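You operate a simulated robot arm through the tools that you are given. There is no shell and no other tool. Be economical: measure what you need, move in short steps, check, and stop when the job is done.

You are at the controls of a simulated robot arm. One attempt, no reset.

## Task
Grease the top of the big stud's thread, then run the block nut down snug.
Fine: lid back on the can, brush back in its pot. Set down upright: brush. A coat counts when it lies all over at full strength: go over it till it gets no stronger.

It is judged by the outcome, as a careful person would: the job done as asked, and still so three seconds after it is handed in. It fails if anything else is knocked over, pushed out of place, dropped, spilled or broken. A push-on lid holds only when it is set on centred and level and pressed home; a screw cap is set on level and turned clockwise until tight.

## Robot
A 7-joint arm with a two-finger gripper, on a carriage that runs on a rail from [0, -1.325] to [0, 1.055] (x, y) and turns from -2.356 to 3.456 rad about z. Base frame: it is fixed where the carriage stands at the start and does not move with it; the origin is on the floor, on the carriage's upright axis, x ahead of it, y to its left, z up; the surface under the hand at the start is at about z = 0.9. Readings come in m, rad, newtons and seconds.
Its first joint turns from -2.601 to 2.601 rad. Places, roughly: block nut [0.6, 0.2, 1]; cream card [0.75, 1, 1.25]; cream lid [1, 1, 1]; grease can [0.5, 0.1, 0.9]; laptop lid [0.7, 1.3, 1]; top of bench eleven [0.8, 0.5, 0.9]; top of the grease can [0.5, 0.1, 0.9]; top of the thread [0.6, 0.3, 1]. Payload 2.45 kg.
The TCP is the grasp point between the finger pads, 0.026 m short of the fingertips. In the tool frame z runs along the fingers and y along their closing line. Largest opening 0.096 m; the body of the gripper starts 0.069 m behind the TCP.
Orientation is that of the tool frame in the base frame, as a unit quaternion [w, x, y, z]. With the fingers straight down and closing along the base's y, the tool's x points along the base's -x, its y along +y and its z along -z.

## Interface
- The arm moves only by the tool arm_command. Its argument "targets" is a list that holds one entry, the list of rows, each a list of 6 numbers: the shift along the tool's x, y, z in m, then the turn, a rotation vector about the tool's x, y, z in rad. In form: [[[dx, dy, dz, ax, ay, az], ...]]. A call has 1 to 8 rows; each row is the pose to reach, as a shift and turn from the pose commanded when the call began, along the tool's axes at that moment. "jaw" is the finger opening in m, from 0 to 0.096, set as the call begins (left out, the last holds). Rows are played at 5 a second. More than 0.05 m and 0.15 rad between two rows, or a gripper value outside its range, and nothing of the call is played. Where a pose cannot be reached the arm comes as near as it can. A force on the tool above 90 N (or 10 N above the force at the start of the call, whichever is more), or a blocked arm, ends the call early, and 0.2 s more pass. Each finger halts on what it meets, pressing with about 42 N; the grip force reading is that of the motor and also rises with nothing between the fingers. The clock runs only during rows and for 0.2 s after the last one: add rows that repeat a pose to give the fingers time. It gives the time, the measured TCP pose, the force on the tool (base axes), the opening and the grip force at its end, in the units of the frame above (readings bear some noise), with the torque about the TCP (base axes, N m) and any sound that the robot's microphone picked up, and new pictures: "pictures" is both (left out), scene, wrist or none.
- Cameras (640 x 400 px; columns grow to the right, rows downward): "scene" is now at [0.0321, 0.14, 1.7032]; the picture's right is [-0.27, -0.96, 0.00], its down [-0.66, 0.19, -0.73] and it looks along [0.70, -0.20, -0.69] (base axes); focal length 214 px, centre (320, 200). "wrist" rides on the gripper at [0.082, 0.003, -0.098] in the tool frame; the picture's right is [-0.04, 1.00, 0.00], its down [-0.73, -0.03, -0.68] and it looks along [-0.68, -0.03, 0.73] (tool axes); focal length 256 px, centre (320, 200). There is no depth. A picture from a camera that has moved, and an enlarged one, comes with that camera's place and axes in the base frame and with its lens. The place of the scene camera against the robot may be out by one fixed shift of up to 0.012 m in any direction.
- slide_trunk(by): slides the trunk up (or, below 0, down) by that many m; the arm and the scene camera ride with it, the base frame stays. It gives what a move gives, with no picture.
- base_move(legs): drives the robot by 1 to 6 legs, each [ahead, left, turn to the left] in m, m and rad, along the robot's own axes; the way and the turn of a leg run together, so that a leg with both is an arc; at most 1.5 m and 3.142 rad a leg. The arm and the cameras ride along, it lands a little off, and it stops where it bumps. It keeps to its track: a leg is cut to what the track allows. It gives what a move gives, and a new picture of the scene camera.
- aim_head(pan, tilt): turns the head with the scene camera to pan (to the left, within 2.705 rad either way) and tilt (down, from -0.506 to 1.204), counted from straight ahead of the robot. It gives what a move gives, and a new picture of the scene camera.
- zoom(camera, box): a new picture of the part [left, top, right, bottom] of that camera's present view, enlarged. The clock stands still meanwhile.
- job_done(): hands the job in; it is judged then, once.

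Work in short steps. Places have to be worked out from the pictures, the camera data and where the tool is seen: move nearer, look again, correct. Check each grasp and each placing, and mend what went wrong. You have 120 turns and 260 pictures in all, those below and enlarged ones among them. Open the gripper and draw the arm clear of the work before you hand the job in, unless the task says otherwise; then end with one line.

The tools are called after ">>>" as name(argument=value, ...) on one line, values as JSON. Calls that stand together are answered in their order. arm_command: Moves the arm, as the interface text tells. Its arguments: {"type":"object","properties":{"targets":{"type":"array","items":{"type":"array","items":{"type":"array","items":{"type":"number"}}}},"jaw":{"type":"number"},"pictures":{"type":"string","enum":["both","scene","wrist","none"]}},"required":["targets"]} The other tools are called the same way: slide_trunk (by) slides the trunk up or down; base_move (legs) drives the base; aim_head (pan, tilt) turns the head that bears the scene camera; zoom (camera, box) takes an enlarged picture of a part of a camera's view; job_done () hands the job in.

At the start:

```text
time_s: 0.0
position: [0.6964, 0.5914, 1.3933]
ee_rot: [0.002, 0.0, 1.0, 0.002]
ft_force: [0.3, 0.6, 0.5]
wrist_torque: [0.03, -0.03, 0.01]
gripper_width: 0.096
grip_force: 0.1
trunk travel left (down, up): [-0.698, 0.012]
robot x, y, heading: [-0.0007, -0.0017, -0.002]
head pan, tilt: [-0.278, 0.759]
```

scene: 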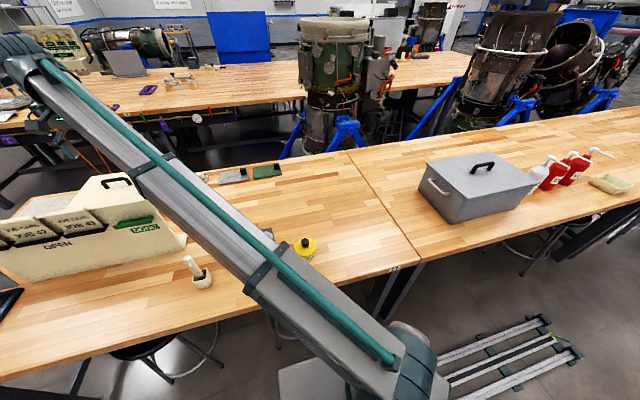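
wrist: 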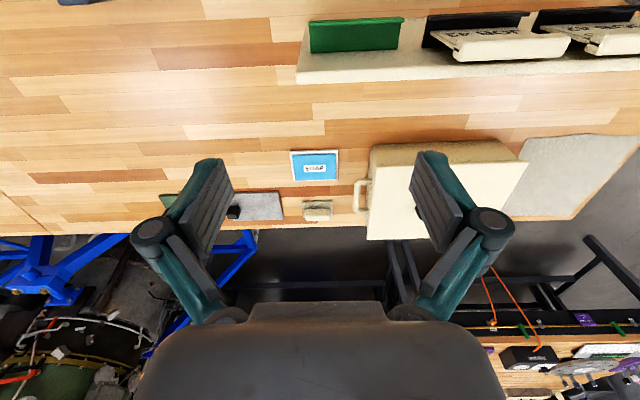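

The arm hides part of the bench, so I enlarge the area near the yellow can and pot to see the objects.

>>> zoom(camera="scene", box=[160, 140, 420, 302])

>>> zoom(camera="scene", box=[0, 160, 240, 310])

```text
2.46 times, centred on (290, 221) of scene
camera zoom: at [0.0321, 0.14, 1.7032], right [-0.27, -0.96, 0.0], down [-0.66, 0.19, -0.73], along [0.7, -0.2, -0.69], focal length 528 px, centre (394, 148)
```

zoom: 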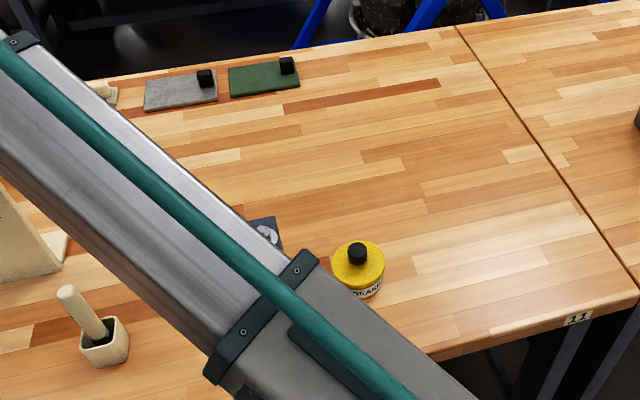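

```text
2.67 times, centred on (120, 235) of scene
camera zoom: at [0.0321, 0.14, 1.7032], right [-0.27, -0.96, 0.0], down [-0.66, 0.19, -0.73], along [0.7, -0.2, -0.69], focal length 572 px, centre (853, 107)
```

zoom: 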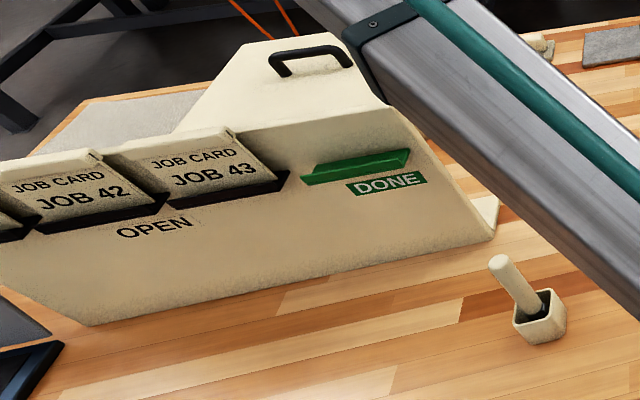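

The stud lies under the arm in this view. I turn the carriage left to swing the arm (it is high, above everything) away, then look back to the right with the head.

>>> base_move(legs=[[0, 0, 0.6]])

>>> aim_head(pan=-0.5, tilt=0.95)

```text
time_s: 2.0
position: [0.2422, 0.881, 1.394]
ee_rot: [0.001, -0.294, 0.956, 0.002]
ft_force: [-0.2, -0.8, 0.5]
wrist_torque: [0.03, 0.02, 0.02]
gripper_width: 0.0958
grip_force: 0.0
trunk travel left (down, up): [-0.698, 0.012]
robot x, y, heading: [0.0, -0.0005, 0.596]
head pan, tilt: [-0.278, 0.759]
camera scene: at [-0.0573, 0.1338, 1.7032], right [0.32, -0.95, 0.0], down [-0.65, -0.22, -0.73], along [0.69, 0.23, -0.69], focal length 214 px, centre (320, 200)
```

scene: 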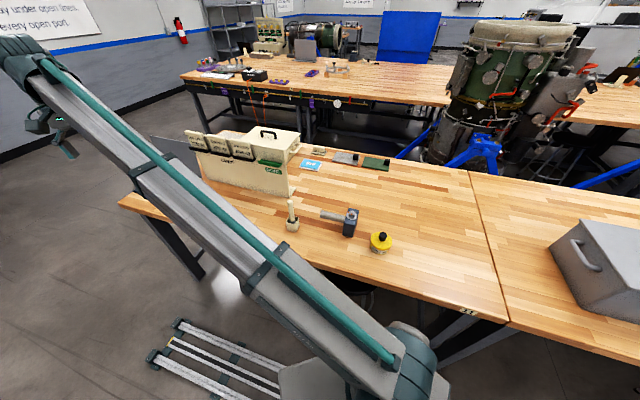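

```text
time_s: 2.8
position: [0.242, 0.8803, 1.3936]
ee_rot: [0.001, -0.295, 0.955, 0.002]
ft_force: [0.6, 0.6, 0.5]
wrist_torque: [-0.02, 0.01, 0.04]
gripper_width: 0.0959
grip_force: 0.0
trunk travel left (down, up): [-0.698, 0.012]
robot x, y, heading: [0.0012, 0.002, 0.599]
head pan, tilt: [-0.499, 0.949]
camera scene: at [-0.0629, 0.115, 1.6884], right [0.1, -0.99, 0.0], down [-0.81, -0.08, -0.58], along [0.58, 0.06, -0.81], focal length 214 px, centre (320, 200)
```

scene: 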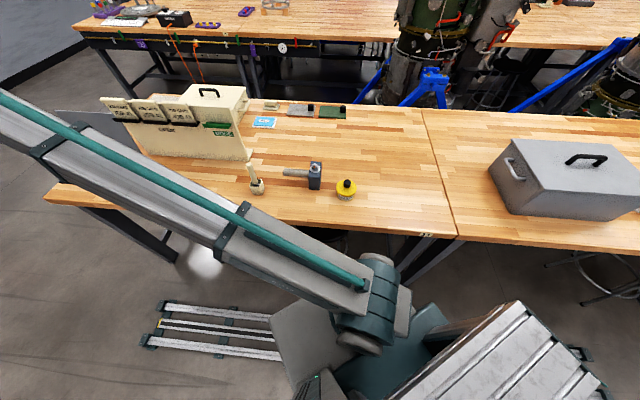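

Everything is now in view; I enlarge the three objects.

>>> zoom(camera="scene", box=[232, 145, 376, 210])

>>> zoom(camera="scene", box=[270, 150, 340, 200])

```text
4.44 times, centred on (304, 178) of scene
camera zoom: at [-0.0629, 0.115, 1.6884], right [0.1, -0.99, 0.0], down [-0.81, -0.08, -0.58], along [0.58, 0.06, -0.81], focal length 953 px, centre (391, 300)
```

zoom: 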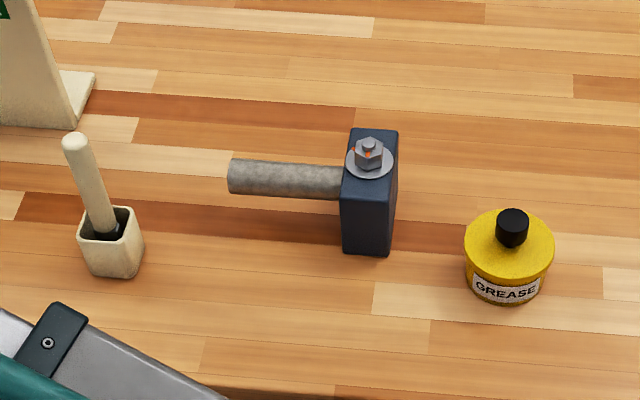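

```text
8.00 times, centred on (305, 175) of scene
camera zoom: at [-0.0629, 0.115, 1.6884], right [0.1, -0.99, 0.0], down [-0.81, -0.08, -0.58], along [0.58, 0.06, -0.81], focal length 1716 px, centre (440, 400)
```

zoom: 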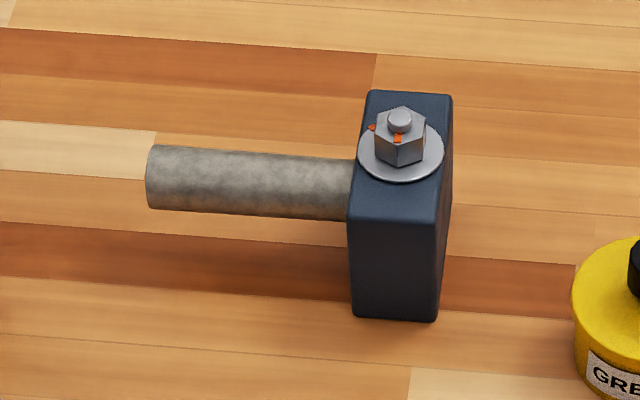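

The block has a horizontal round bar (the big stud) and a small hex nut on top. I turn the carriage back and then bring the wrist camera in for a close look.

>>> base_move(legs=[[0, 0, -0.6]])

>>> arm_command(targets=[[[0.03, -0.04, 0, 0, 0, 0], [0.06, -0.08, 0, 0, 0, 0], [0.09, -0.12, 0, 0, 0, 0], [0.12, -0.16, 0.0, 0, 0, 0], [0.15, -0.2, 0.0, 0, 0, 0], [0.17, -0.24, 0.02, 0, 0, 0], [0.18, -0.28, 0.04, 0, 0, 0], [0.19, -0.32, 0.06, 0, 0, 0]]])

```text
time_s: 4.9
position: [0.7109, 0.5745, 1.3942]
ee_rot: [0.002, 0.013, 1.0, 0.001]
ft_force: [0.5, -0.2, 0.6]
wrist_torque: [0.04, 0.06, -0.01]
gripper_width: 0.096
grip_force: 0.0
trunk travel left (down, up): [-0.698, 0.012]
robot x, y, heading: [0.0034, 0.0021, -0.022]
head pan, tilt: [-0.499, 0.949]
camera scene: at [0.02, 0.1272, 1.6883], right [-0.5, -0.87, 0.0], down [-0.7, 0.41, -0.58], along [0.5, -0.29, -0.81], focal length 214 px, centre (320, 200)
```

scene: 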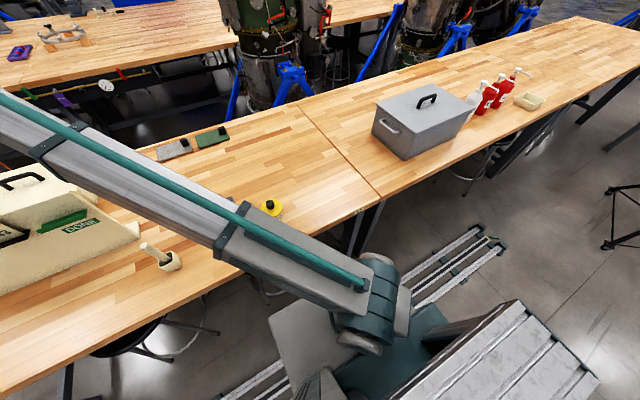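

```text
time_s: 6.7
position: [0.5379, 0.2768, 1.2686]
ee_rot: [0.021, 0.013, 1.0, 0.013]
ft_force: [0.1, -0.9, 1.1]
wrist_torque: [0.06, -0.04, 0.0]
gripper_width: 0.0962
grip_force: 0.1
out of reach, approached as far as the arm can: row 1, 2, 3, 4, 5, 6, 7, 8
trunk travel left (down, up): [-0.698, 0.012]
robot x, y, heading: [0.0029, 0.0018, -0.024]
head pan, tilt: [-0.499, 0.949]
camera scene: at [0.0181, 0.1258, 1.6885], right [-0.5, -0.87, 0.0], down [-0.7, 0.41, -0.58], along [0.51, -0.29, -0.81], focal length 214 px, centre (320, 200)
camera wrist: at [0.4513, 0.2791, 1.3638], right [0.06, 1.0, 0.03], down [0.7, -0.06, 0.71], along [0.71, -0.03, -0.71], focal length 256 px, centre (320, 200)
```

scene: 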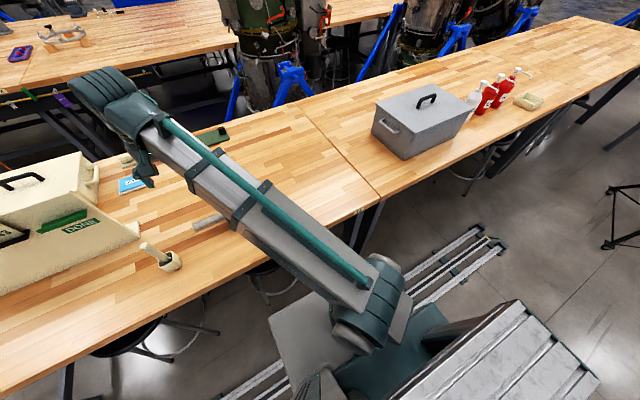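
wrist: 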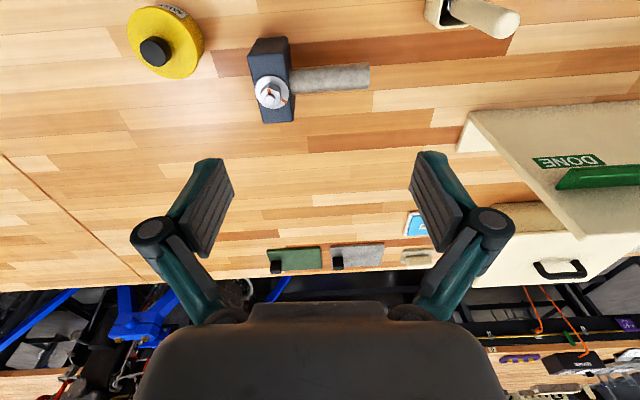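

The wrist camera sees the block and stud. I enlarge them.

>>> zoom(camera="wrist", box=[230, 25, 390, 135])

>>> zoom(camera="wrist", box=[245, 65, 305, 110])

>>> zoom(camera="wrist", box=[120, 0, 220, 80])

>>> zoom(camera="wrist", box=[250, 225, 450, 280])

```text
3.64 times, centred on (310, 80) of wrist
camera zoom: at [0.4513, 0.2791, 1.3638], right [0.06, 1.0, 0.03], down [0.7, -0.06, 0.71], along [0.71, -0.03, -0.71], focal length 931 px, centre (356, 636)
```

zoom: 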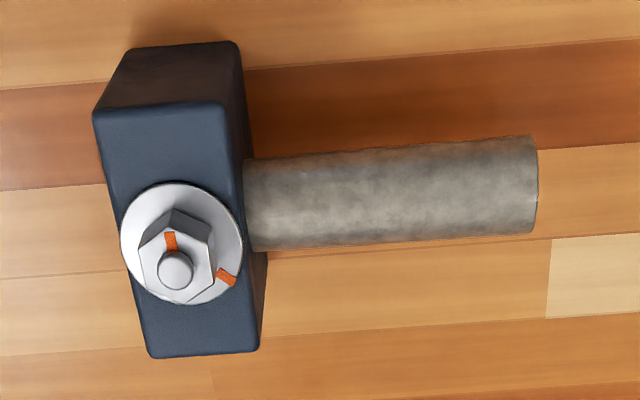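

```text
8.89 times, centred on (275, 88) of wrist
camera zoom: at [0.4513, 0.2791, 1.3638], right [0.06, 1.0, 0.03], down [0.7, -0.06, 0.71], along [0.71, -0.03, -0.71], focal length 2276 px, centre (720, 1200)
```

zoom: 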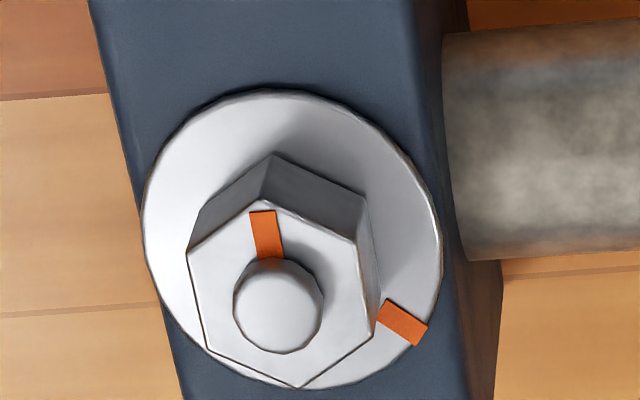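

```text
5.00 times, centred on (170, 40) of wrist
camera zoom: at [0.4513, 0.2791, 1.3638], right [0.06, 1.0, 0.03], down [0.7, -0.06, 0.71], along [0.71, -0.03, -0.71], focal length 1280 px, centre (1070, 1000)
```

zoom: 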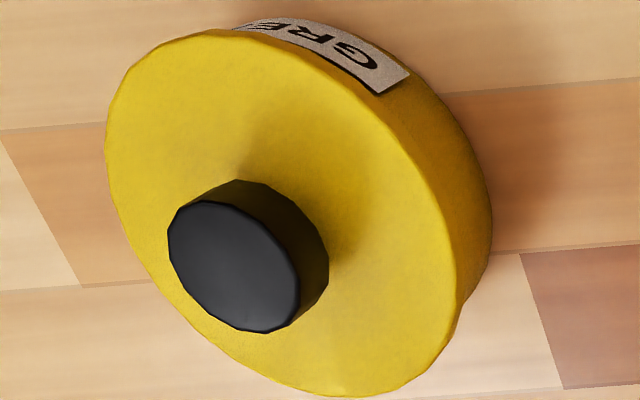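

```text
3.20 times, centred on (350, 252) of wrist
camera zoom: at [0.4513, 0.2791, 1.3638], right [0.06, 1.0, 0.03], down [0.7, -0.06, 0.71], along [0.71, -0.03, -0.71], focal length 819 px, centre (224, 32)
```

zoom: 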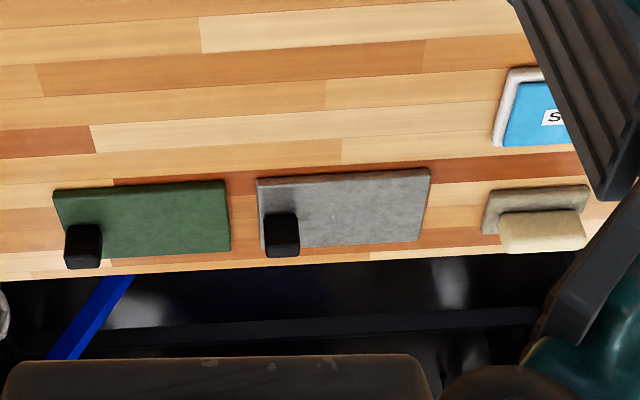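

The nut's orange mark must go about 120° clockwise to meet the washer's mark; the stud is the grey horizontal bar. The arm is cramped here, so I shift the carriage right and turn it toward the work for better reach.

>>> base_move(legs=[[0, -0.27, 0], [0, 0, 0.6]])

>>> aim_head(pan=-0.05, tilt=0.85)

>>> arm_command(targets=[[[0, 0, 0, 0, 0, 0]]])

```text
time_s: 10.3
position: [0.2784, 0.2717, 1.2679]
ee_rot: [0.016, -0.292, 0.956, 0.018]
ft_force: [-0.7, 0.5, -0.3]
wrist_torque: [0.0, -0.01, 0.03]
gripper_width: 0.0959
grip_force: 0.1
trunk travel left (down, up): [-0.698, 0.012]
robot x, y, heading: [-0.0011, -0.2661, 0.593]
head pan, tilt: [-0.499, 0.949]
camera scene: at [-0.0623, -0.1514, 1.6883], right [0.09, -1.0, 0.0], down [-0.81, -0.08, -0.58], along [0.58, 0.05, -0.81], focal length 214 px, centre (320, 200)
```

scene: 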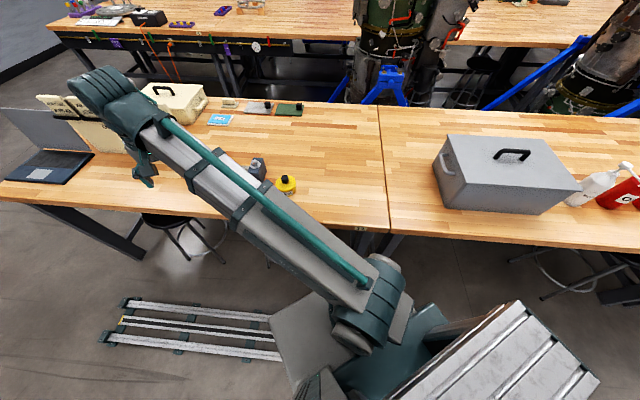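

```text
time_s: 11.2
position: [0.2792, 0.2725, 1.2689]
ee_rot: [0.015, -0.292, 0.956, 0.019]
ft_force: [-0.5, -0.3, 0.5]
wrist_torque: [-0.01, -0.01, 0.0]
gripper_width: 0.0958
grip_force: 0.1
trunk travel left (down, up): [-0.698, 0.012]
robot x, y, heading: [-0.0037, -0.2637, 0.591]
head pan, tilt: [-0.051, 0.85]
camera scene: at [-0.0675, -0.1179, 1.6958], right [0.52, -0.86, 0.0], down [-0.64, -0.39, -0.66], along [0.57, 0.34, -0.75], focal length 214 px, centre (320, 200)
```

scene: 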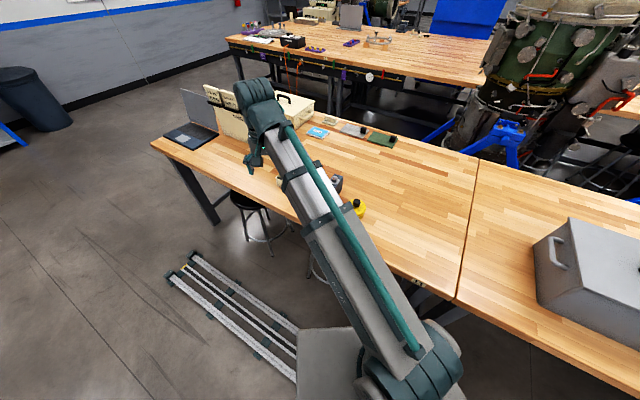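

```text
time_s: 11.6
position: [0.2795, 0.2712, 1.2692]
ee_rot: [0.015, -0.291, 0.956, 0.017]
ft_force: [0.0, 0.0, 0.8]
wrist_torque: [0.01, -0.02, -0.05]
gripper_width: 0.0957
grip_force: 0.1
trunk travel left (down, up): [-0.698, 0.012]
robot x, y, heading: [-0.0001, -0.266, 0.594]
head pan, tilt: [-0.051, 0.85]
camera scene: at [-0.0676, -0.1178, 1.6958], right [0.52, -0.86, 0.0], down [-0.64, -0.39, -0.66], along [0.57, 0.34, -0.75], focal length 214 px, centre (320, 200)
camera wrist: at [0.2075, 0.2246, 1.3635], right [-0.53, 0.85, 0.03], down [0.61, 0.36, 0.71], along [0.59, 0.39, -0.71], focal length 256 px, centre (320, 200)
```

scene: 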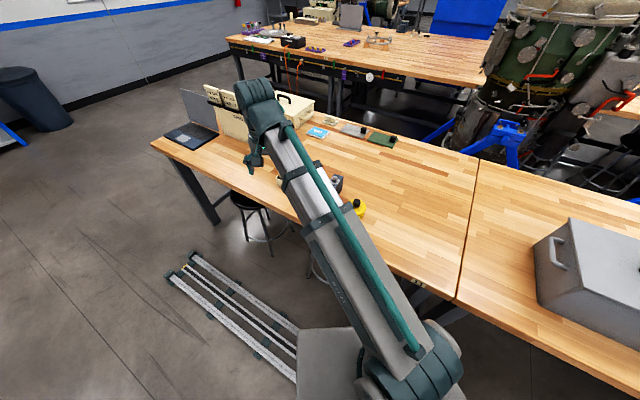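
wrist: 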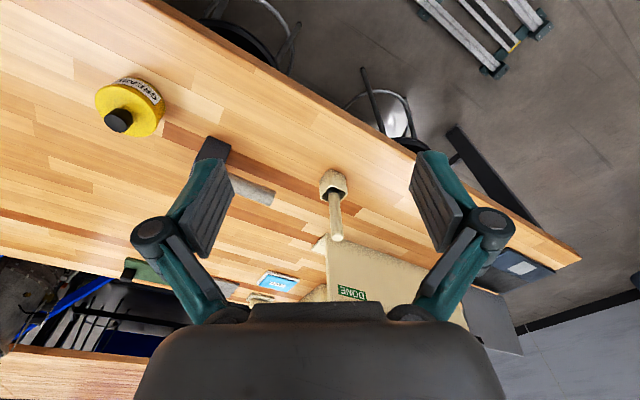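

First I level the tool's tilt, then swing over toward the can while squaring the yaw.

>>> arm_command(targets=[[[0, 0, 0, 0.0237, 0.0385, 0], [0, 0, 0, 0.0237, 0.0385, 0]]], pictures="none")

>>> arm_command(targets=[[[-0.0134, -0.0406, 0.008, 0, 0, 0.0739], [-0.0268, -0.0812, 0.016, 0, 0, 0.148], [-0.04, -0.122, 0.024, 0, 0, 0.222], [-0.0535, -0.1625, 0.032, 0, 0, 0.296], [-0.067, -0.203, 0.04, 0, 0, 0.37], [-0.08, -0.244, 0.048, 0, 0, 0.443], [-0.094, -0.284, 0.056, 0, 0, 0.517], [-0.107, -0.325, 0.064, 0, 0, 0.591]]])

```text
time_s: 12.2
position: [0.2787, 0.2715, 1.269]
ee_rot: [0.015, -0.292, 0.956, 0.017]
ft_force: [0.1, -0.2, -0.2]
wrist_torque: [0.02, 0.01, 0.02]
gripper_width: 0.0959
grip_force: 0.0
trunk travel left (down, up): [-0.698, 0.012]
robot x, y, heading: [-0.0002, -0.2673, 0.594]
head pan, tilt: [-0.051, 0.85]
```

```text
time_s: 14.0
position: [0.5492, 0.06, 1.2066]
ee_rot: [0.0, -0.001, 1.0, 0.0]
ft_force: [0.0, 0.0, -0.3]
wrist_torque: [-0.01, 0.04, 0.03]
gripper_width: 0.096
grip_force: 0.0
out of reach, approached as far as the arm can: row 1, 2, 3
trunk travel left (down, up): [-0.698, 0.012]
robot x, y, heading: [-0.0018, -0.2665, 0.593]
head pan, tilt: [-0.051, 0.85]
camera scene: at [-0.0671, -0.1182, 1.6959], right [0.52, -0.86, 0.0], down [-0.64, -0.39, -0.66], along [0.57, 0.34, -0.75], focal length 214 px, centre (320, 200)
camera wrist: at [0.4672, 0.0637, 1.3043], right [0.04, 1.0, 0.0], down [0.73, -0.03, 0.68], along [0.68, -0.02, -0.73], focal length 256 px, centre (320, 200)
```

scene: 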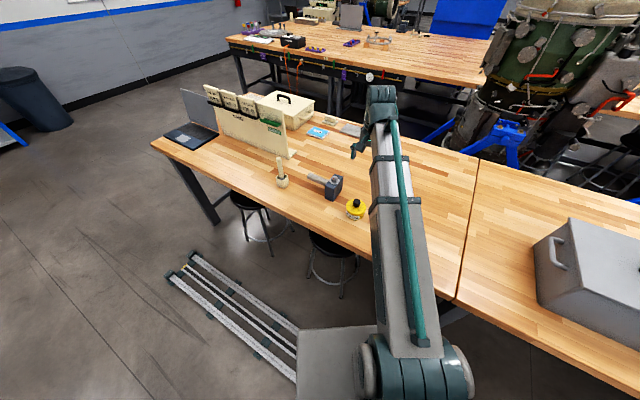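
wrist: 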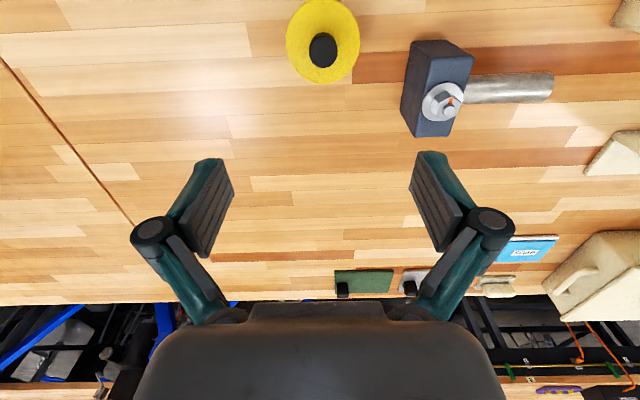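

Tool is level and the view is good. Knob top estimated at about (0.536, 0.065, 0.99). I descend to z≈1.08 to recheck.

>>> arm_command(targets=[[[0.005, 0.002, 0.04, 0, 0, 0], [0.01, 0.004, 0.085, 0, 0, 0], [0.013, 0.005, 0.127, 0, 0, 0], [0.013, 0.005, 0.127, 0, 0, 0]]])

>>> zoom(camera="scene", box=[260, 140, 400, 230])

```text
time_s: 15.0
position: [0.5386, 0.0637, 1.0773]
ee_rot: [0.0, -0.001, 1.0, 0.0]
ft_force: [0.1, 0.4, -1.0]
wrist_torque: [0.02, 0.0, -0.04]
gripper_width: 0.0961
grip_force: 0.0
trunk travel left (down, up): [-0.698, 0.012]
robot x, y, heading: [0.0028, -0.2706, 0.592]
head pan, tilt: [-0.051, 0.85]
camera scene: at [-0.0675, -0.1179, 1.6959], right [0.52, -0.86, 0.0], down [-0.64, -0.39, -0.66], along [0.57, 0.34, -0.75], focal length 214 px, centre (320, 200)
camera wrist: at [0.4563, 0.0675, 1.1744], right [0.04, 1.0, 0.0], down [0.73, -0.03, 0.68], along [0.68, -0.02, -0.73], focal length 256 px, centre (320, 200)
```

scene: 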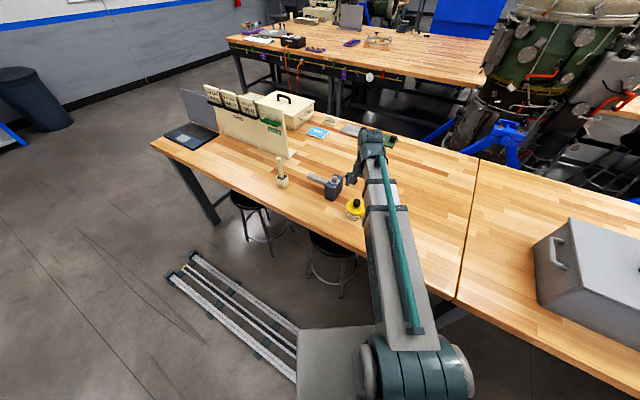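
wrist: 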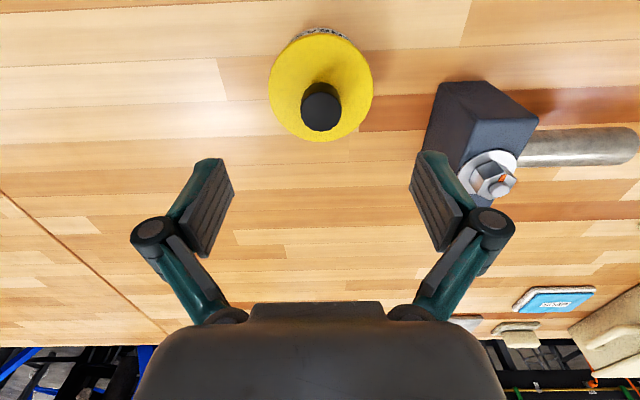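

```text
4.44 times, centred on (330, 185) of scene
camera zoom: at [-0.0675, -0.1179, 1.6959], right [0.52, -0.86, 0.0], down [-0.64, -0.39, -0.66], along [0.57, 0.34, -0.75], focal length 953 px, centre (276, 267)
```

zoom: 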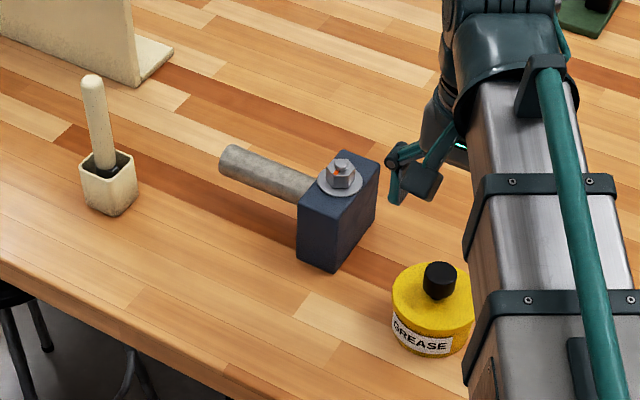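

The knob lies nearly centred between the fingers. I descend to z≈0.98 and look before closing.

>>> arm_command(targets=[[[0.002, 0.001, 0.04, 0, 0, 0], [0.0025, 0.001, 0.075, 0, 0, 0], [0.0025, 0.001, 0.095, 0, 0, 0], [0.0025, 0.001, 0.095, 0, 0, 0]]], pictures="wrist")

>>> zoom(camera="scene", box=[330, 170, 400, 220])

```text
time_s: 16.0
position: [0.5329, 0.0679, 0.9802]
ee_rot: [-0.001, -0.001, 1.0, 0.001]
ft_force: [-0.2, -0.3, -0.3]
wrist_torque: [0.01, 0.0, 0.0]
gripper_width: 0.0957
grip_force: 0.0
trunk travel left (down, up): [-0.698, 0.012]
robot x, y, heading: [0.0005, -0.2666, 0.592]
head pan, tilt: [-0.051, 0.85]
camera wrist: at [0.4512, 0.0706, 1.0785], right [0.04, 1.0, 0.0], down [0.73, -0.03, 0.68], along [0.68, -0.02, -0.73], focal length 256 px, centre (320, 200)
```

wrist: 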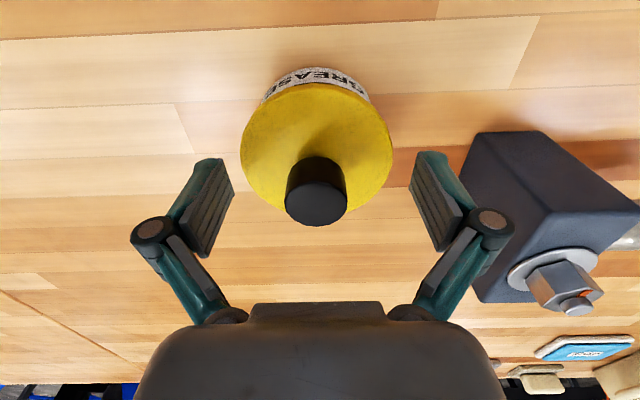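

```text
8.00 times, centred on (365, 195) of scene
camera zoom: at [-0.0676, -0.1178, 1.6958], right [0.52, -0.86, 0.0], down [-0.64, -0.39, -0.66], along [0.57, 0.34, -0.75], focal length 1716 px, centre (-40, 240)
```

zoom: 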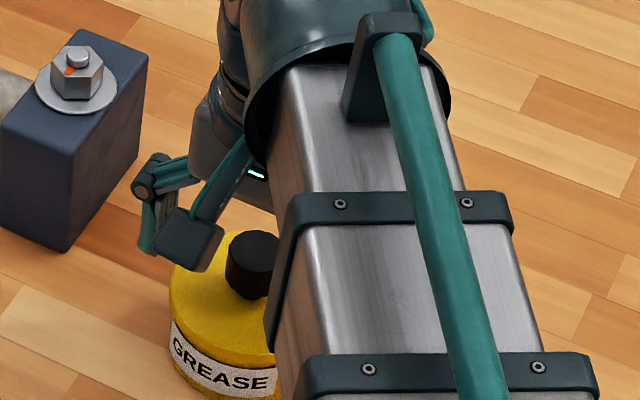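

Knob spans roughly z 0.937–0.986 and its axis is a few mm farther out than the TCP. I adjust +6 mm in x, 6 mm down, and close.

>>> arm_command(targets=[[[-0.006, -0.001, 0.006, 0, 0, 0], [-0.006, -0.001, 0.006, 0, 0, 0]]], pictures="none")

>>> arm_command(targets=[[[0, 0, 0, 0, 0, 0], [0, 0, 0, 0, 0, 0], [0, 0, 0, 0, 0, 0], [0, 0, 0, 0, 0, 0]]], jaw=0.0, pictures="wrist")

```text
time_s: 16.6
position: [0.5394, 0.0676, 0.9761]
ee_rot: [0.0, -0.001, 1.0, 0.001]
ft_force: [0.2, 0.7, -0.2]
wrist_torque: [0.02, 0.0, 0.05]
gripper_width: 0.0959
grip_force: 0.1
trunk travel left (down, up): [-0.698, 0.012]
robot x, y, heading: [0.0027, -0.2642, 0.591]
head pan, tilt: [-0.051, 0.85]
```

```text
time_s: 17.6
position: [0.5386, 0.0662, 0.9806]
ee_rot: [0.002, -0.001, 1.0, 0.003]
ft_force: [6.1, -6.2, 58.9]
wrist_torque: [-0.37, 0.11, -0.03]
gripper_width: 0.0299
grip_force: 42.2
trunk travel left (down, up): [-0.698, 0.012]
robot x, y, heading: [-0.0002, -0.2678, 0.59]
head pan, tilt: [-0.051, 0.85]
camera wrist: at [0.456, 0.0681, 1.0772], right [0.04, 1.0, 0.01], down [0.73, -0.03, 0.68], along [0.68, -0.02, -0.73], focal length 256 px, centre (320, 200)
```

wrist: 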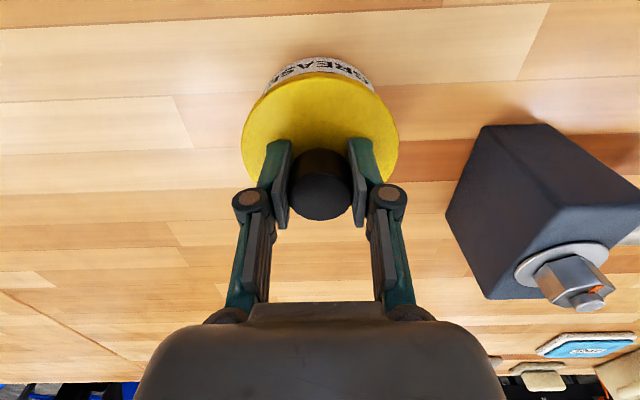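

Grip is firm (30 mm knob), but the tips press on the lid (59 N). I lift in small steps to pop the lid off.

>>> arm_command(targets=[[[0, 0, -0.005, 0, 0, 0], [0, 0, -0.01, 0, 0, 0], [0, 0, -0.015, 0, 0, 0], [0, 0, -0.02, 0, 0, 0], [0, 0, -0.03, 0, 0, 0]]], pictures="wrist")

```text
time_s: 18.8
position: [0.539, 0.0683, 1.008]
ee_rot: [0.0, 0.0, 1.0, 0.001]
ft_force: [-0.1, 1.6, -0.7]
wrist_torque: [-0.01, 0.03, 0.03]
gripper_width: 0.0298
grip_force: 41.9
trunk travel left (down, up): [-0.698, 0.012]
robot x, y, heading: [0.0023, -0.2637, 0.595]
head pan, tilt: [-0.051, 0.85]
heard: pop
camera wrist: at [0.4583, 0.0705, 1.1055], right [0.04, 1.0, 0.0], down [0.73, -0.03, 0.68], along [0.68, -0.02, -0.73], focal length 256 px, centre (320, 200)
```

wrist: 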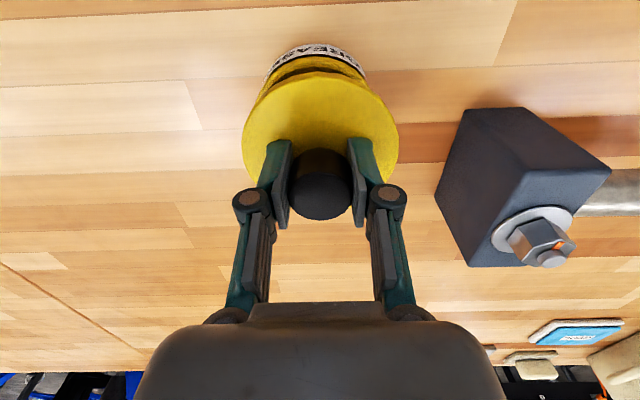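

The lid popped off. I lift it to z≈1.06, carry it to a free spot at about (0.70, 0.0) and look.

>>> arm_command(targets=[[[0, 0, -0.045, 0, 0, 0], [-0.04, -0.018, -0.05, 0, 0, 0], [-0.08, -0.036, -0.05, 0, 0, 0], [-0.12, -0.054, -0.05, 0, 0, 0], [-0.16, -0.068, -0.05, 0, 0, 0], [-0.16, -0.068, -0.005, 0, 0, 0], [-0.16, -0.068, 0.02, 0, 0, 0]]])

>>> zoom(camera="scene", box=[330, 130, 470, 230])

```text
time_s: 20.4
position: [0.7005, -0.0016, 0.9835]
ee_rot: [0.0, -0.001, 1.0, 0.001]
ft_force: [0.1, -0.3, 0.0]
wrist_torque: [-0.05, -0.01, 0.03]
gripper_width: 0.0297
grip_force: 41.6
trunk travel left (down, up): [-0.698, 0.012]
robot x, y, heading: [0.0007, -0.2663, 0.596]
head pan, tilt: [-0.051, 0.85]
camera scene: at [-0.0673, -0.1177, 1.6959], right [0.52, -0.86, 0.0], down [-0.64, -0.39, -0.66], along [0.57, 0.34, -0.75], focal length 214 px, centre (320, 200)
camera wrist: at [0.6183, 0.001, 1.0803], right [0.04, 1.0, 0.0], down [0.73, -0.03, 0.68], along [0.68, -0.02, -0.73], focal length 256 px, centre (320, 200)
```

scene: 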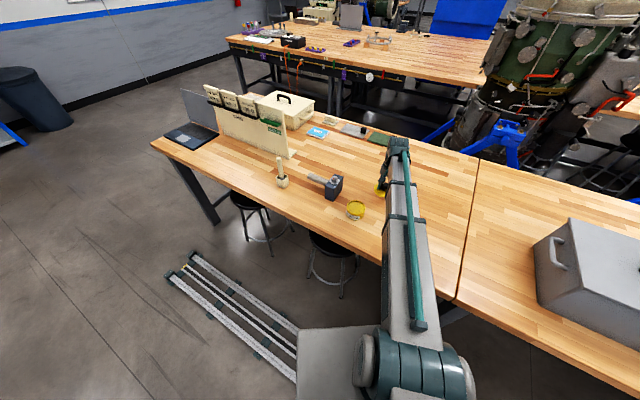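
wrist: 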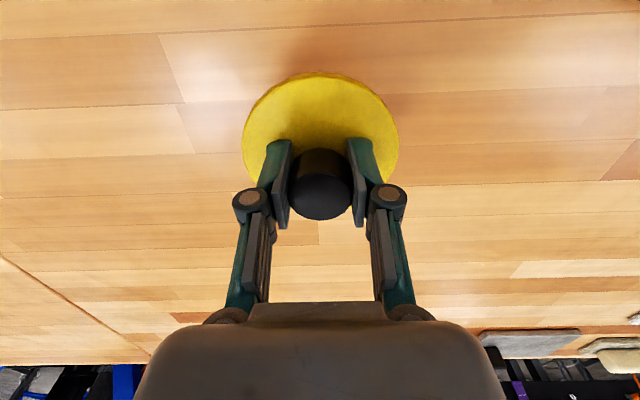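

```text
4.00 times, centred on (400, 180) of scene
camera zoom: at [-0.0673, -0.1177, 1.6959], right [0.52, -0.86, 0.0], down [-0.64, -0.39, -0.66], along [0.57, 0.34, -0.75], focal length 858 px, centre (0, 280)
```

zoom: 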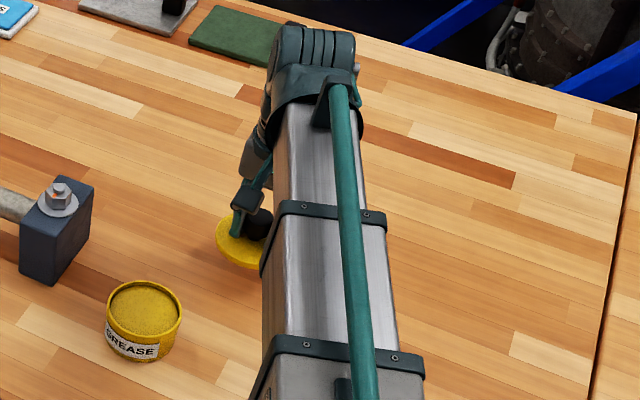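

Can is open and full of grease. I lower the lid gently toward the bench.

>>> arm_command(targets=[[[0, 0, 0.01, 0, 0, 0], [0, 0, 0.018, 0, 0, 0], [0, 0, 0.024, 0, 0, 0], [0, 0, 0.028, 0, 0, 0]]], pictures="wrist")

```text
time_s: 21.4
position: [0.6996, 0.0009, 0.9569]
ee_rot: [0.0, -0.001, 1.0, 0.001]
ft_force: [-0.5, -0.3, -1.2]
wrist_torque: [0.01, 0.02, 0.02]
gripper_width: 0.0297
grip_force: 41.8
trunk travel left (down, up): [-0.698, 0.012]
robot x, y, heading: [0.0014, -0.2658, 0.597]
head pan, tilt: [-0.051, 0.85]
camera wrist: at [0.6183, 0.0035, 1.0547], right [0.04, 1.0, 0.0], down [0.73, -0.03, 0.68], along [0.68, -0.02, -0.73], focal length 256 px, centre (320, 200)
```

wrist: 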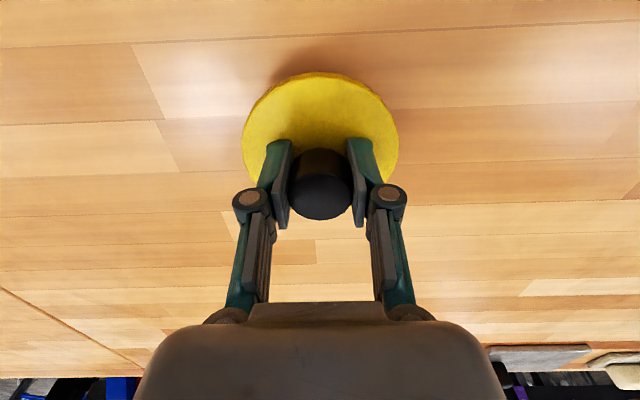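

No contact yet; I continue down in 3 mm steps.

>>> arm_command(targets=[[[0, 0, 0.003, 0, 0, 0], [0, 0, 0.006, 0, 0, 0], [0, 0, 0.009, 0, 0, 0]]], pictures="none")

>>> arm_command(targets=[[[0, 0, 0.003, 0, 0, 0], [0, 0, 0.003, 0, 0, 0]]], pictures="wrist")

```text
time_s: 22.2
position: [0.6998, 0.0006, 0.9495]
ee_rot: [0.0, -0.001, 1.0, 0.001]
ft_force: [-0.2, -0.3, -0.7]
wrist_torque: [0.0, -0.02, -0.01]
gripper_width: 0.0296
grip_force: 41.6
trunk travel left (down, up): [-0.698, 0.012]
robot x, y, heading: [-0.0004, -0.2659, 0.595]
head pan, tilt: [-0.051, 0.85]
```

```text
time_s: 22.8
position: [0.6988, 0.0002, 0.9463]
ee_rot: [0.0, -0.001, 1.0, 0.001]
ft_force: [-0.6, -0.6, 0.5]
wrist_torque: [0.02, 0.02, -0.01]
gripper_width: 0.0296
grip_force: 42.2
trunk travel left (down, up): [-0.698, 0.012]
robot x, y, heading: [0.0028, -0.2656, 0.596]
head pan, tilt: [-0.051, 0.85]
camera wrist: at [0.6173, 0.0026, 1.0442], right [0.04, 1.0, 0.0], down [0.73, -0.03, 0.68], along [0.68, -0.02, -0.73], focal length 256 px, centre (320, 200)
```

wrist: 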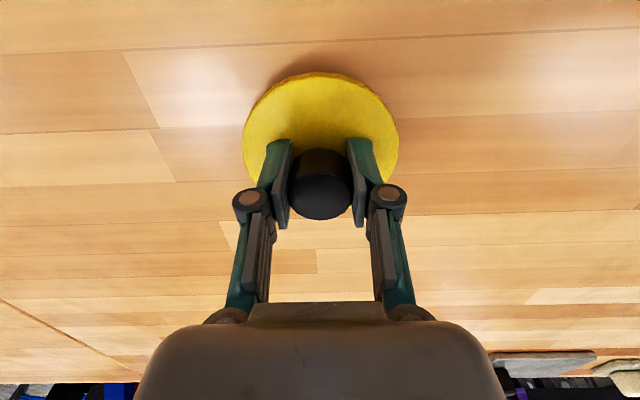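

Still free; the shadow is close. Continue down in small steps.

>>> arm_command(targets=[[[0, 0, 0.003, 0, 0, 0], [0, 0, 0.005, 0, 0, 0], [0, 0, 0.005, 0, 0, 0]]], pictures="none")

>>> arm_command(targets=[[[0, 0, 0.003, 0, 0, 0], [0, 0, 0.003, 0, 0, 0]]], pictures="wrist")

```text
time_s: 23.6
position: [0.6998, 0.0003, 0.9415]
ee_rot: [0.001, -0.001, 1.0, 0.0]
ft_force: [0.2, -0.1, -0.7]
wrist_torque: [-0.01, -0.01, -0.02]
gripper_width: 0.0298
grip_force: 41.9
trunk travel left (down, up): [-0.698, 0.012]
robot x, y, heading: [0.003, -0.266, 0.597]
head pan, tilt: [-0.051, 0.85]
```

```text
time_s: 24.2
position: [0.698, -0.0007, 0.9388]
ee_rot: [0.001, -0.001, 1.0, 0.001]
ft_force: [0.0, 0.5, -1.2]
wrist_torque: [0.0, 0.0, 0.02]
gripper_width: 0.0298
grip_force: 42.0
trunk travel left (down, up): [-0.698, 0.012]
robot x, y, heading: [0.0051, -0.2685, 0.593]
head pan, tilt: [-0.051, 0.85]
camera wrist: at [0.6163, 0.0027, 1.0361], right [0.04, 1.0, 0.0], down [0.73, -0.03, 0.68], along [0.68, -0.02, -0.73], focal length 256 px, centre (320, 200)
```

wrist: 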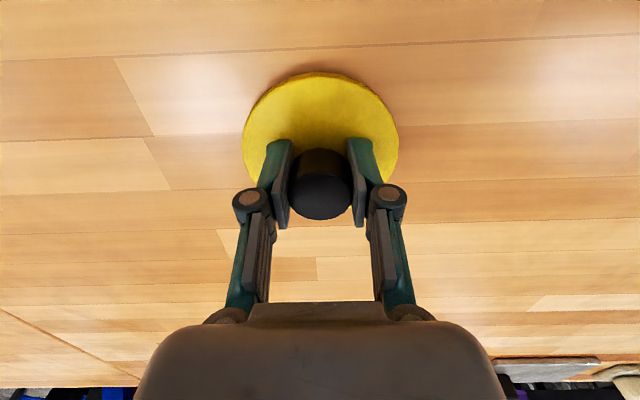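

Still no contact. Continuing down.

>>> arm_command(targets=[[[0, 0, 0.003, 0, 0, 0], [0, 0, 0.005, 0, 0, 0], [0, 0, 0.006, 0, 0, 0], [0, 0, 0.006, 0, 0, 0]]], pictures="none")

>>> arm_command(targets=[[[0, 0, 0.003, 0, 0, 0], [0, 0, 0.003, 0, 0, 0]]], pictures="wrist")

```text
time_s: 25.2
position: [0.6987, -0.0, 0.9344]
ee_rot: [0.002, -0.001, 1.0, 0.002]
ft_force: [1.1, 1.7, 31.2]
wrist_torque: [-0.12, 0.86, 0.01]
gripper_width: 0.0298
grip_force: 42.1
trunk travel left (down, up): [-0.698, 0.012]
robot x, y, heading: [-0.001, -0.2643, 0.593]
head pan, tilt: [-0.051, 0.85]
```

```text
time_s: 25.8
position: [0.6988, -0.0007, 0.9341]
ee_rot: [0.006, 0.0, 1.0, 0.002]
ft_force: [10.8, 7.1, 69.5]
wrist_torque: [-0.18, 0.41, -0.04]
gripper_width: 0.0297
grip_force: 42.3
trunk travel left (down, up): [-0.698, 0.012]
robot x, y, heading: [-0.0023, -0.2671, 0.594]
head pan, tilt: [-0.051, 0.85]
camera wrist: at [0.6156, 0.0019, 1.0315], right [0.04, 1.0, 0.01], down [0.73, -0.03, 0.69], along [0.69, -0.02, -0.73], focal length 256 px, centre (320, 200)
```

wrist: 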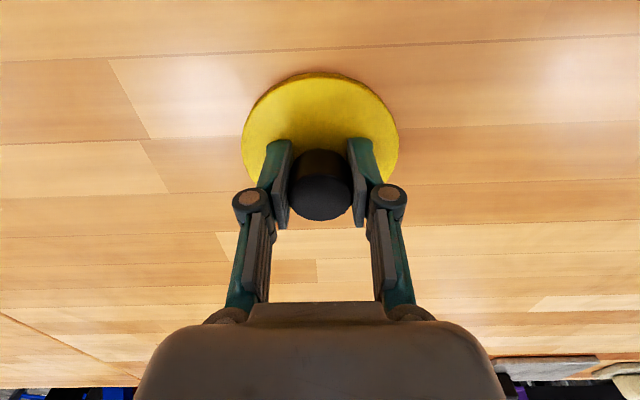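

The lid is on the bench (contact at TCP z≈0.934). I relieve the pressure, open, and rise.

>>> arm_command(targets=[[[0, 0, -0.006, 0, 0, 0], [0, 0, -0.007, 0, 0, 0]]], pictures="none")

>>> arm_command(targets=[[[0, 0, 0, 0, 0, 0], [0, 0, 0, 0, 0, 0], [0, 0, -0.03, 0, 0, 0], [0, 0, -0.075, 0, 0, 0], [0, 0, -0.12, 0, 0, 0], [0, 0, -0.165, 0, 0, 0], [0, 0, -0.21, 0, 0, 0]]], jaw=0.06, pictures="wrist")

```text
time_s: 26.4
position: [0.6987, -0.0007, 0.9358]
ee_rot: [-0.002, -0.001, 1.0, 0.001]
ft_force: [1.8, 3.5, 10.6]
wrist_torque: [0.03, -0.49, 0.09]
gripper_width: 0.0301
grip_force: 42.5
trunk travel left (down, up): [-0.698, 0.012]
robot x, y, heading: [-0.0013, -0.2657, 0.591]
head pan, tilt: [-0.051, 0.85]
```

```text
time_s: 28.0
position: [0.6992, 0.0014, 1.1486]
ee_rot: [0.0, -0.001, 1.0, 0.002]
ft_force: [-0.3, 0.5, -0.6]
wrist_torque: [0.03, -0.02, 0.02]
gripper_width: 0.06
grip_force: 0.0
trunk travel left (down, up): [-0.698, 0.012]
robot x, y, heading: [0.0023, -0.2683, 0.592]
head pan, tilt: [-0.051, 0.85]
camera wrist: at [0.617, 0.0044, 1.2464], right [0.04, 1.0, 0.0], down [0.73, -0.03, 0.68], along [0.68, -0.02, -0.73], focal length 256 px, centre (320, 200)
```

wrist: 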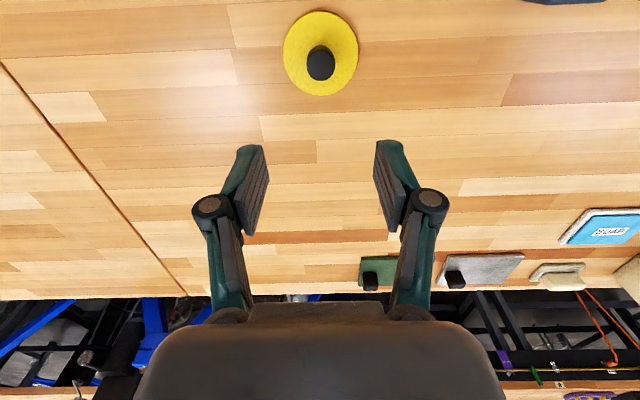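

Lid sits flat at (0.699, 0.0). Now I travel high toward the brush (estimated at about (0.50, 0.46), top z≈1.08).

>>> arm_command(targets=[[[0.02, 0.02, -0.04, 0, 0, 0], [0.04, 0.06, -0.06, 0, 0, 0], [0.06, 0.1, -0.07, 0, 0, 0], [0.08, 0.14, -0.08, 0, 0, 0], [0.1, 0.18, -0.08, 0, 0, 0], [0.12, 0.22, -0.08, 0, 0, 0], [0.14, 0.26, -0.08, 0, 0, 0], [0.16, 0.3, -0.08, 0, 0, 0]]], pictures="none")

>>> arm_command(targets=[[[0.01, 0.04, 0, 0, 0, 0], [0.02, 0.08, 0, 0, 0, 0], [0.03, 0.12, 0, 0, 0, 0], [0.038, 0.158, 0, 0, 0, 0], [0.038, 0.158, 0, 0, 0, 0]]])

```text
time_s: 29.8
position: [0.5392, 0.302, 1.2288]
ee_rot: [0.0, -0.001, 1.0, 0.001]
ft_force: [-0.9, 0.3, 1.1]
wrist_torque: [-0.01, 0.01, 0.01]
gripper_width: 0.06
grip_force: 0.1
trunk travel left (down, up): [-0.698, 0.012]
robot x, y, heading: [0.0026, -0.2688, 0.595]
head pan, tilt: [-0.051, 0.85]
```

```text
time_s: 31.0
position: [0.5023, 0.455, 1.2304]
ee_rot: [0.001, 0.0, 1.0, 0.001]
ft_force: [0.0, -0.8, 1.0]
wrist_torque: [0.01, 0.02, -0.01]
gripper_width: 0.0599
grip_force: 0.1
trunk travel left (down, up): [-0.698, 0.012]
robot x, y, heading: [0.0007, -0.2678, 0.593]
head pan, tilt: [-0.051, 0.85]
camera scene: at [-0.0675, -0.1182, 1.6959], right [0.52, -0.86, 0.0], down [-0.64, -0.39, -0.66], along [0.57, 0.34, -0.75], focal length 214 px, centre (320, 200)
camera wrist: at [0.4201, 0.4586, 1.3275], right [0.04, 1.0, 0.0], down [0.73, -0.03, 0.68], along [0.68, -0.02, -0.73], focal length 256 px, centre (320, 200)
```

scene: 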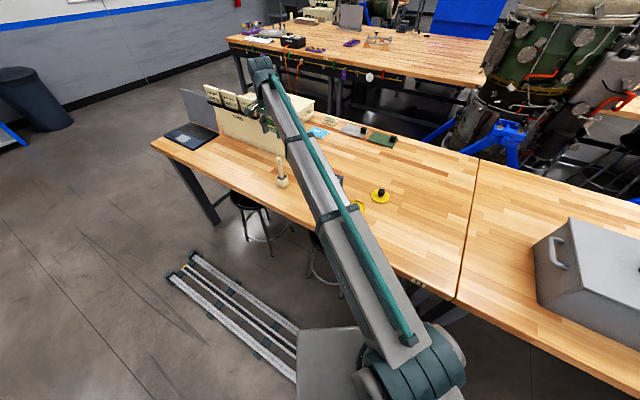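
wrist: 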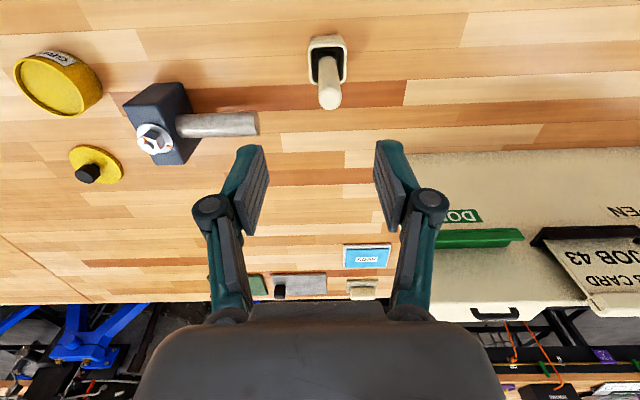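

Brush seen upright at about (0.52, 0.467), top z≈1.07. I descend to z≈1.14 above it and recheck.

>>> arm_command(targets=[[[-0.01, 0.005, 0.03, 0, 0, 0], [-0.018, 0.01, 0.065, 0, 0, 0], [-0.018, 0.01, 0.09, 0, 0, 0], [-0.018, 0.01, 0.09, 0, 0, 0]]], pictures="wrist")

>>> zoom(camera="scene", box=[220, 120, 340, 200])

```text
time_s: 32.0
position: [0.5186, 0.4672, 1.1395]
ee_rot: [0.0, -0.001, 1.0, 0.001]
ft_force: [0.2, -0.3, -0.4]
wrist_torque: [0.01, -0.01, 0.0]
gripper_width: 0.06
grip_force: 0.0
trunk travel left (down, up): [-0.698, 0.012]
robot x, y, heading: [0.0007, -0.2696, 0.594]
head pan, tilt: [-0.051, 0.85]
camera wrist: at [0.437, 0.4691, 1.2363], right [0.04, 1.0, 0.0], down [0.73, -0.03, 0.68], along [0.68, -0.02, -0.73], focal length 256 px, centre (320, 200)
```

wrist: 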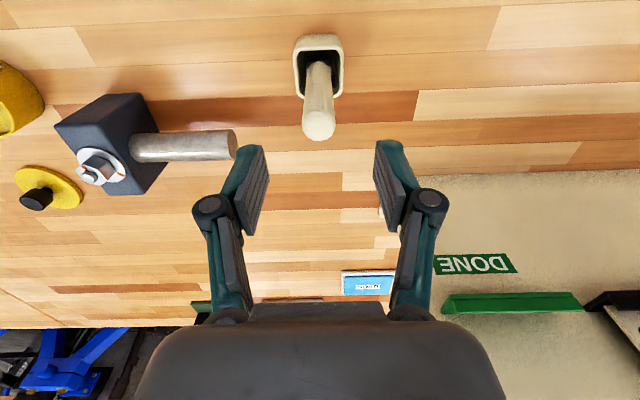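

```text
5.00 times, centred on (280, 160) of scene
camera zoom: at [-0.0676, -0.1179, 1.6958], right [0.52, -0.86, 0.0], down [-0.64, -0.39, -0.66], along [0.57, 0.34, -0.75], focal length 1072 px, centre (520, 400)
```

zoom: 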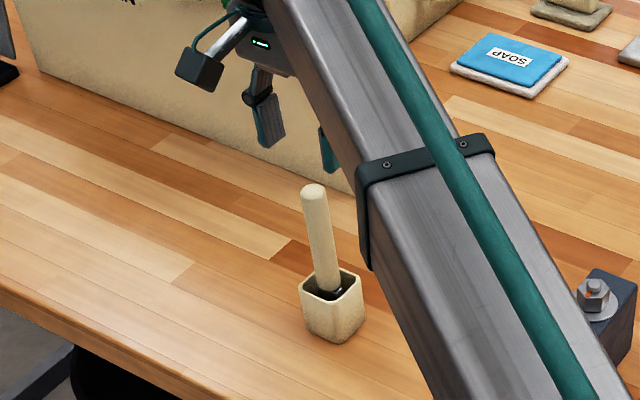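

Handle top at about (0.517, 0.467, 1.077), upright. I descend around it to z≈1.045.

>>> arm_command(targets=[[[0.001, 0, 0.04, 0, 0, 0], [0.001, 0, 0.075, 0, 0, 0], [0.001, 0, 0.095, 0, 0, 0], [0.001, 0, 0.095, 0, 0, 0]]], pictures="wrist")

```text
time_s: 33.0
position: [0.5196, 0.4689, 1.0443]
ee_rot: [0.0, -0.001, 1.0, 0.0]
ft_force: [0.3, -0.3, -0.1]
wrist_torque: [0.03, -0.03, 0.0]
gripper_width: 0.0601
grip_force: 0.2
trunk travel left (down, up): [-0.698, 0.012]
robot x, y, heading: [0.0045, -0.2651, 0.587]
head pan, tilt: [-0.051, 0.85]
camera wrist: at [0.437, 0.4714, 1.1415], right [0.04, 1.0, 0.0], down [0.73, -0.03, 0.68], along [0.68, -0.02, -0.73], focal length 256 px, centre (320, 200)
```

wrist: 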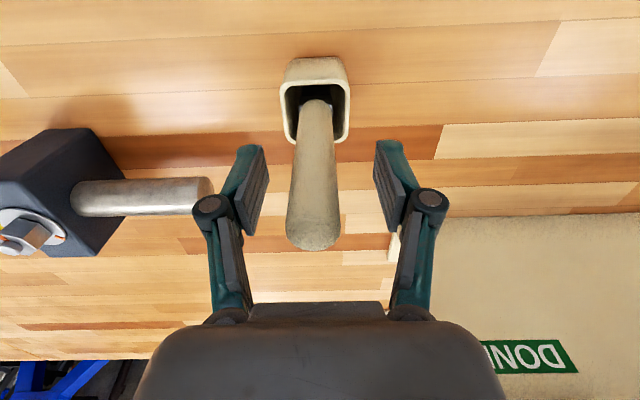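

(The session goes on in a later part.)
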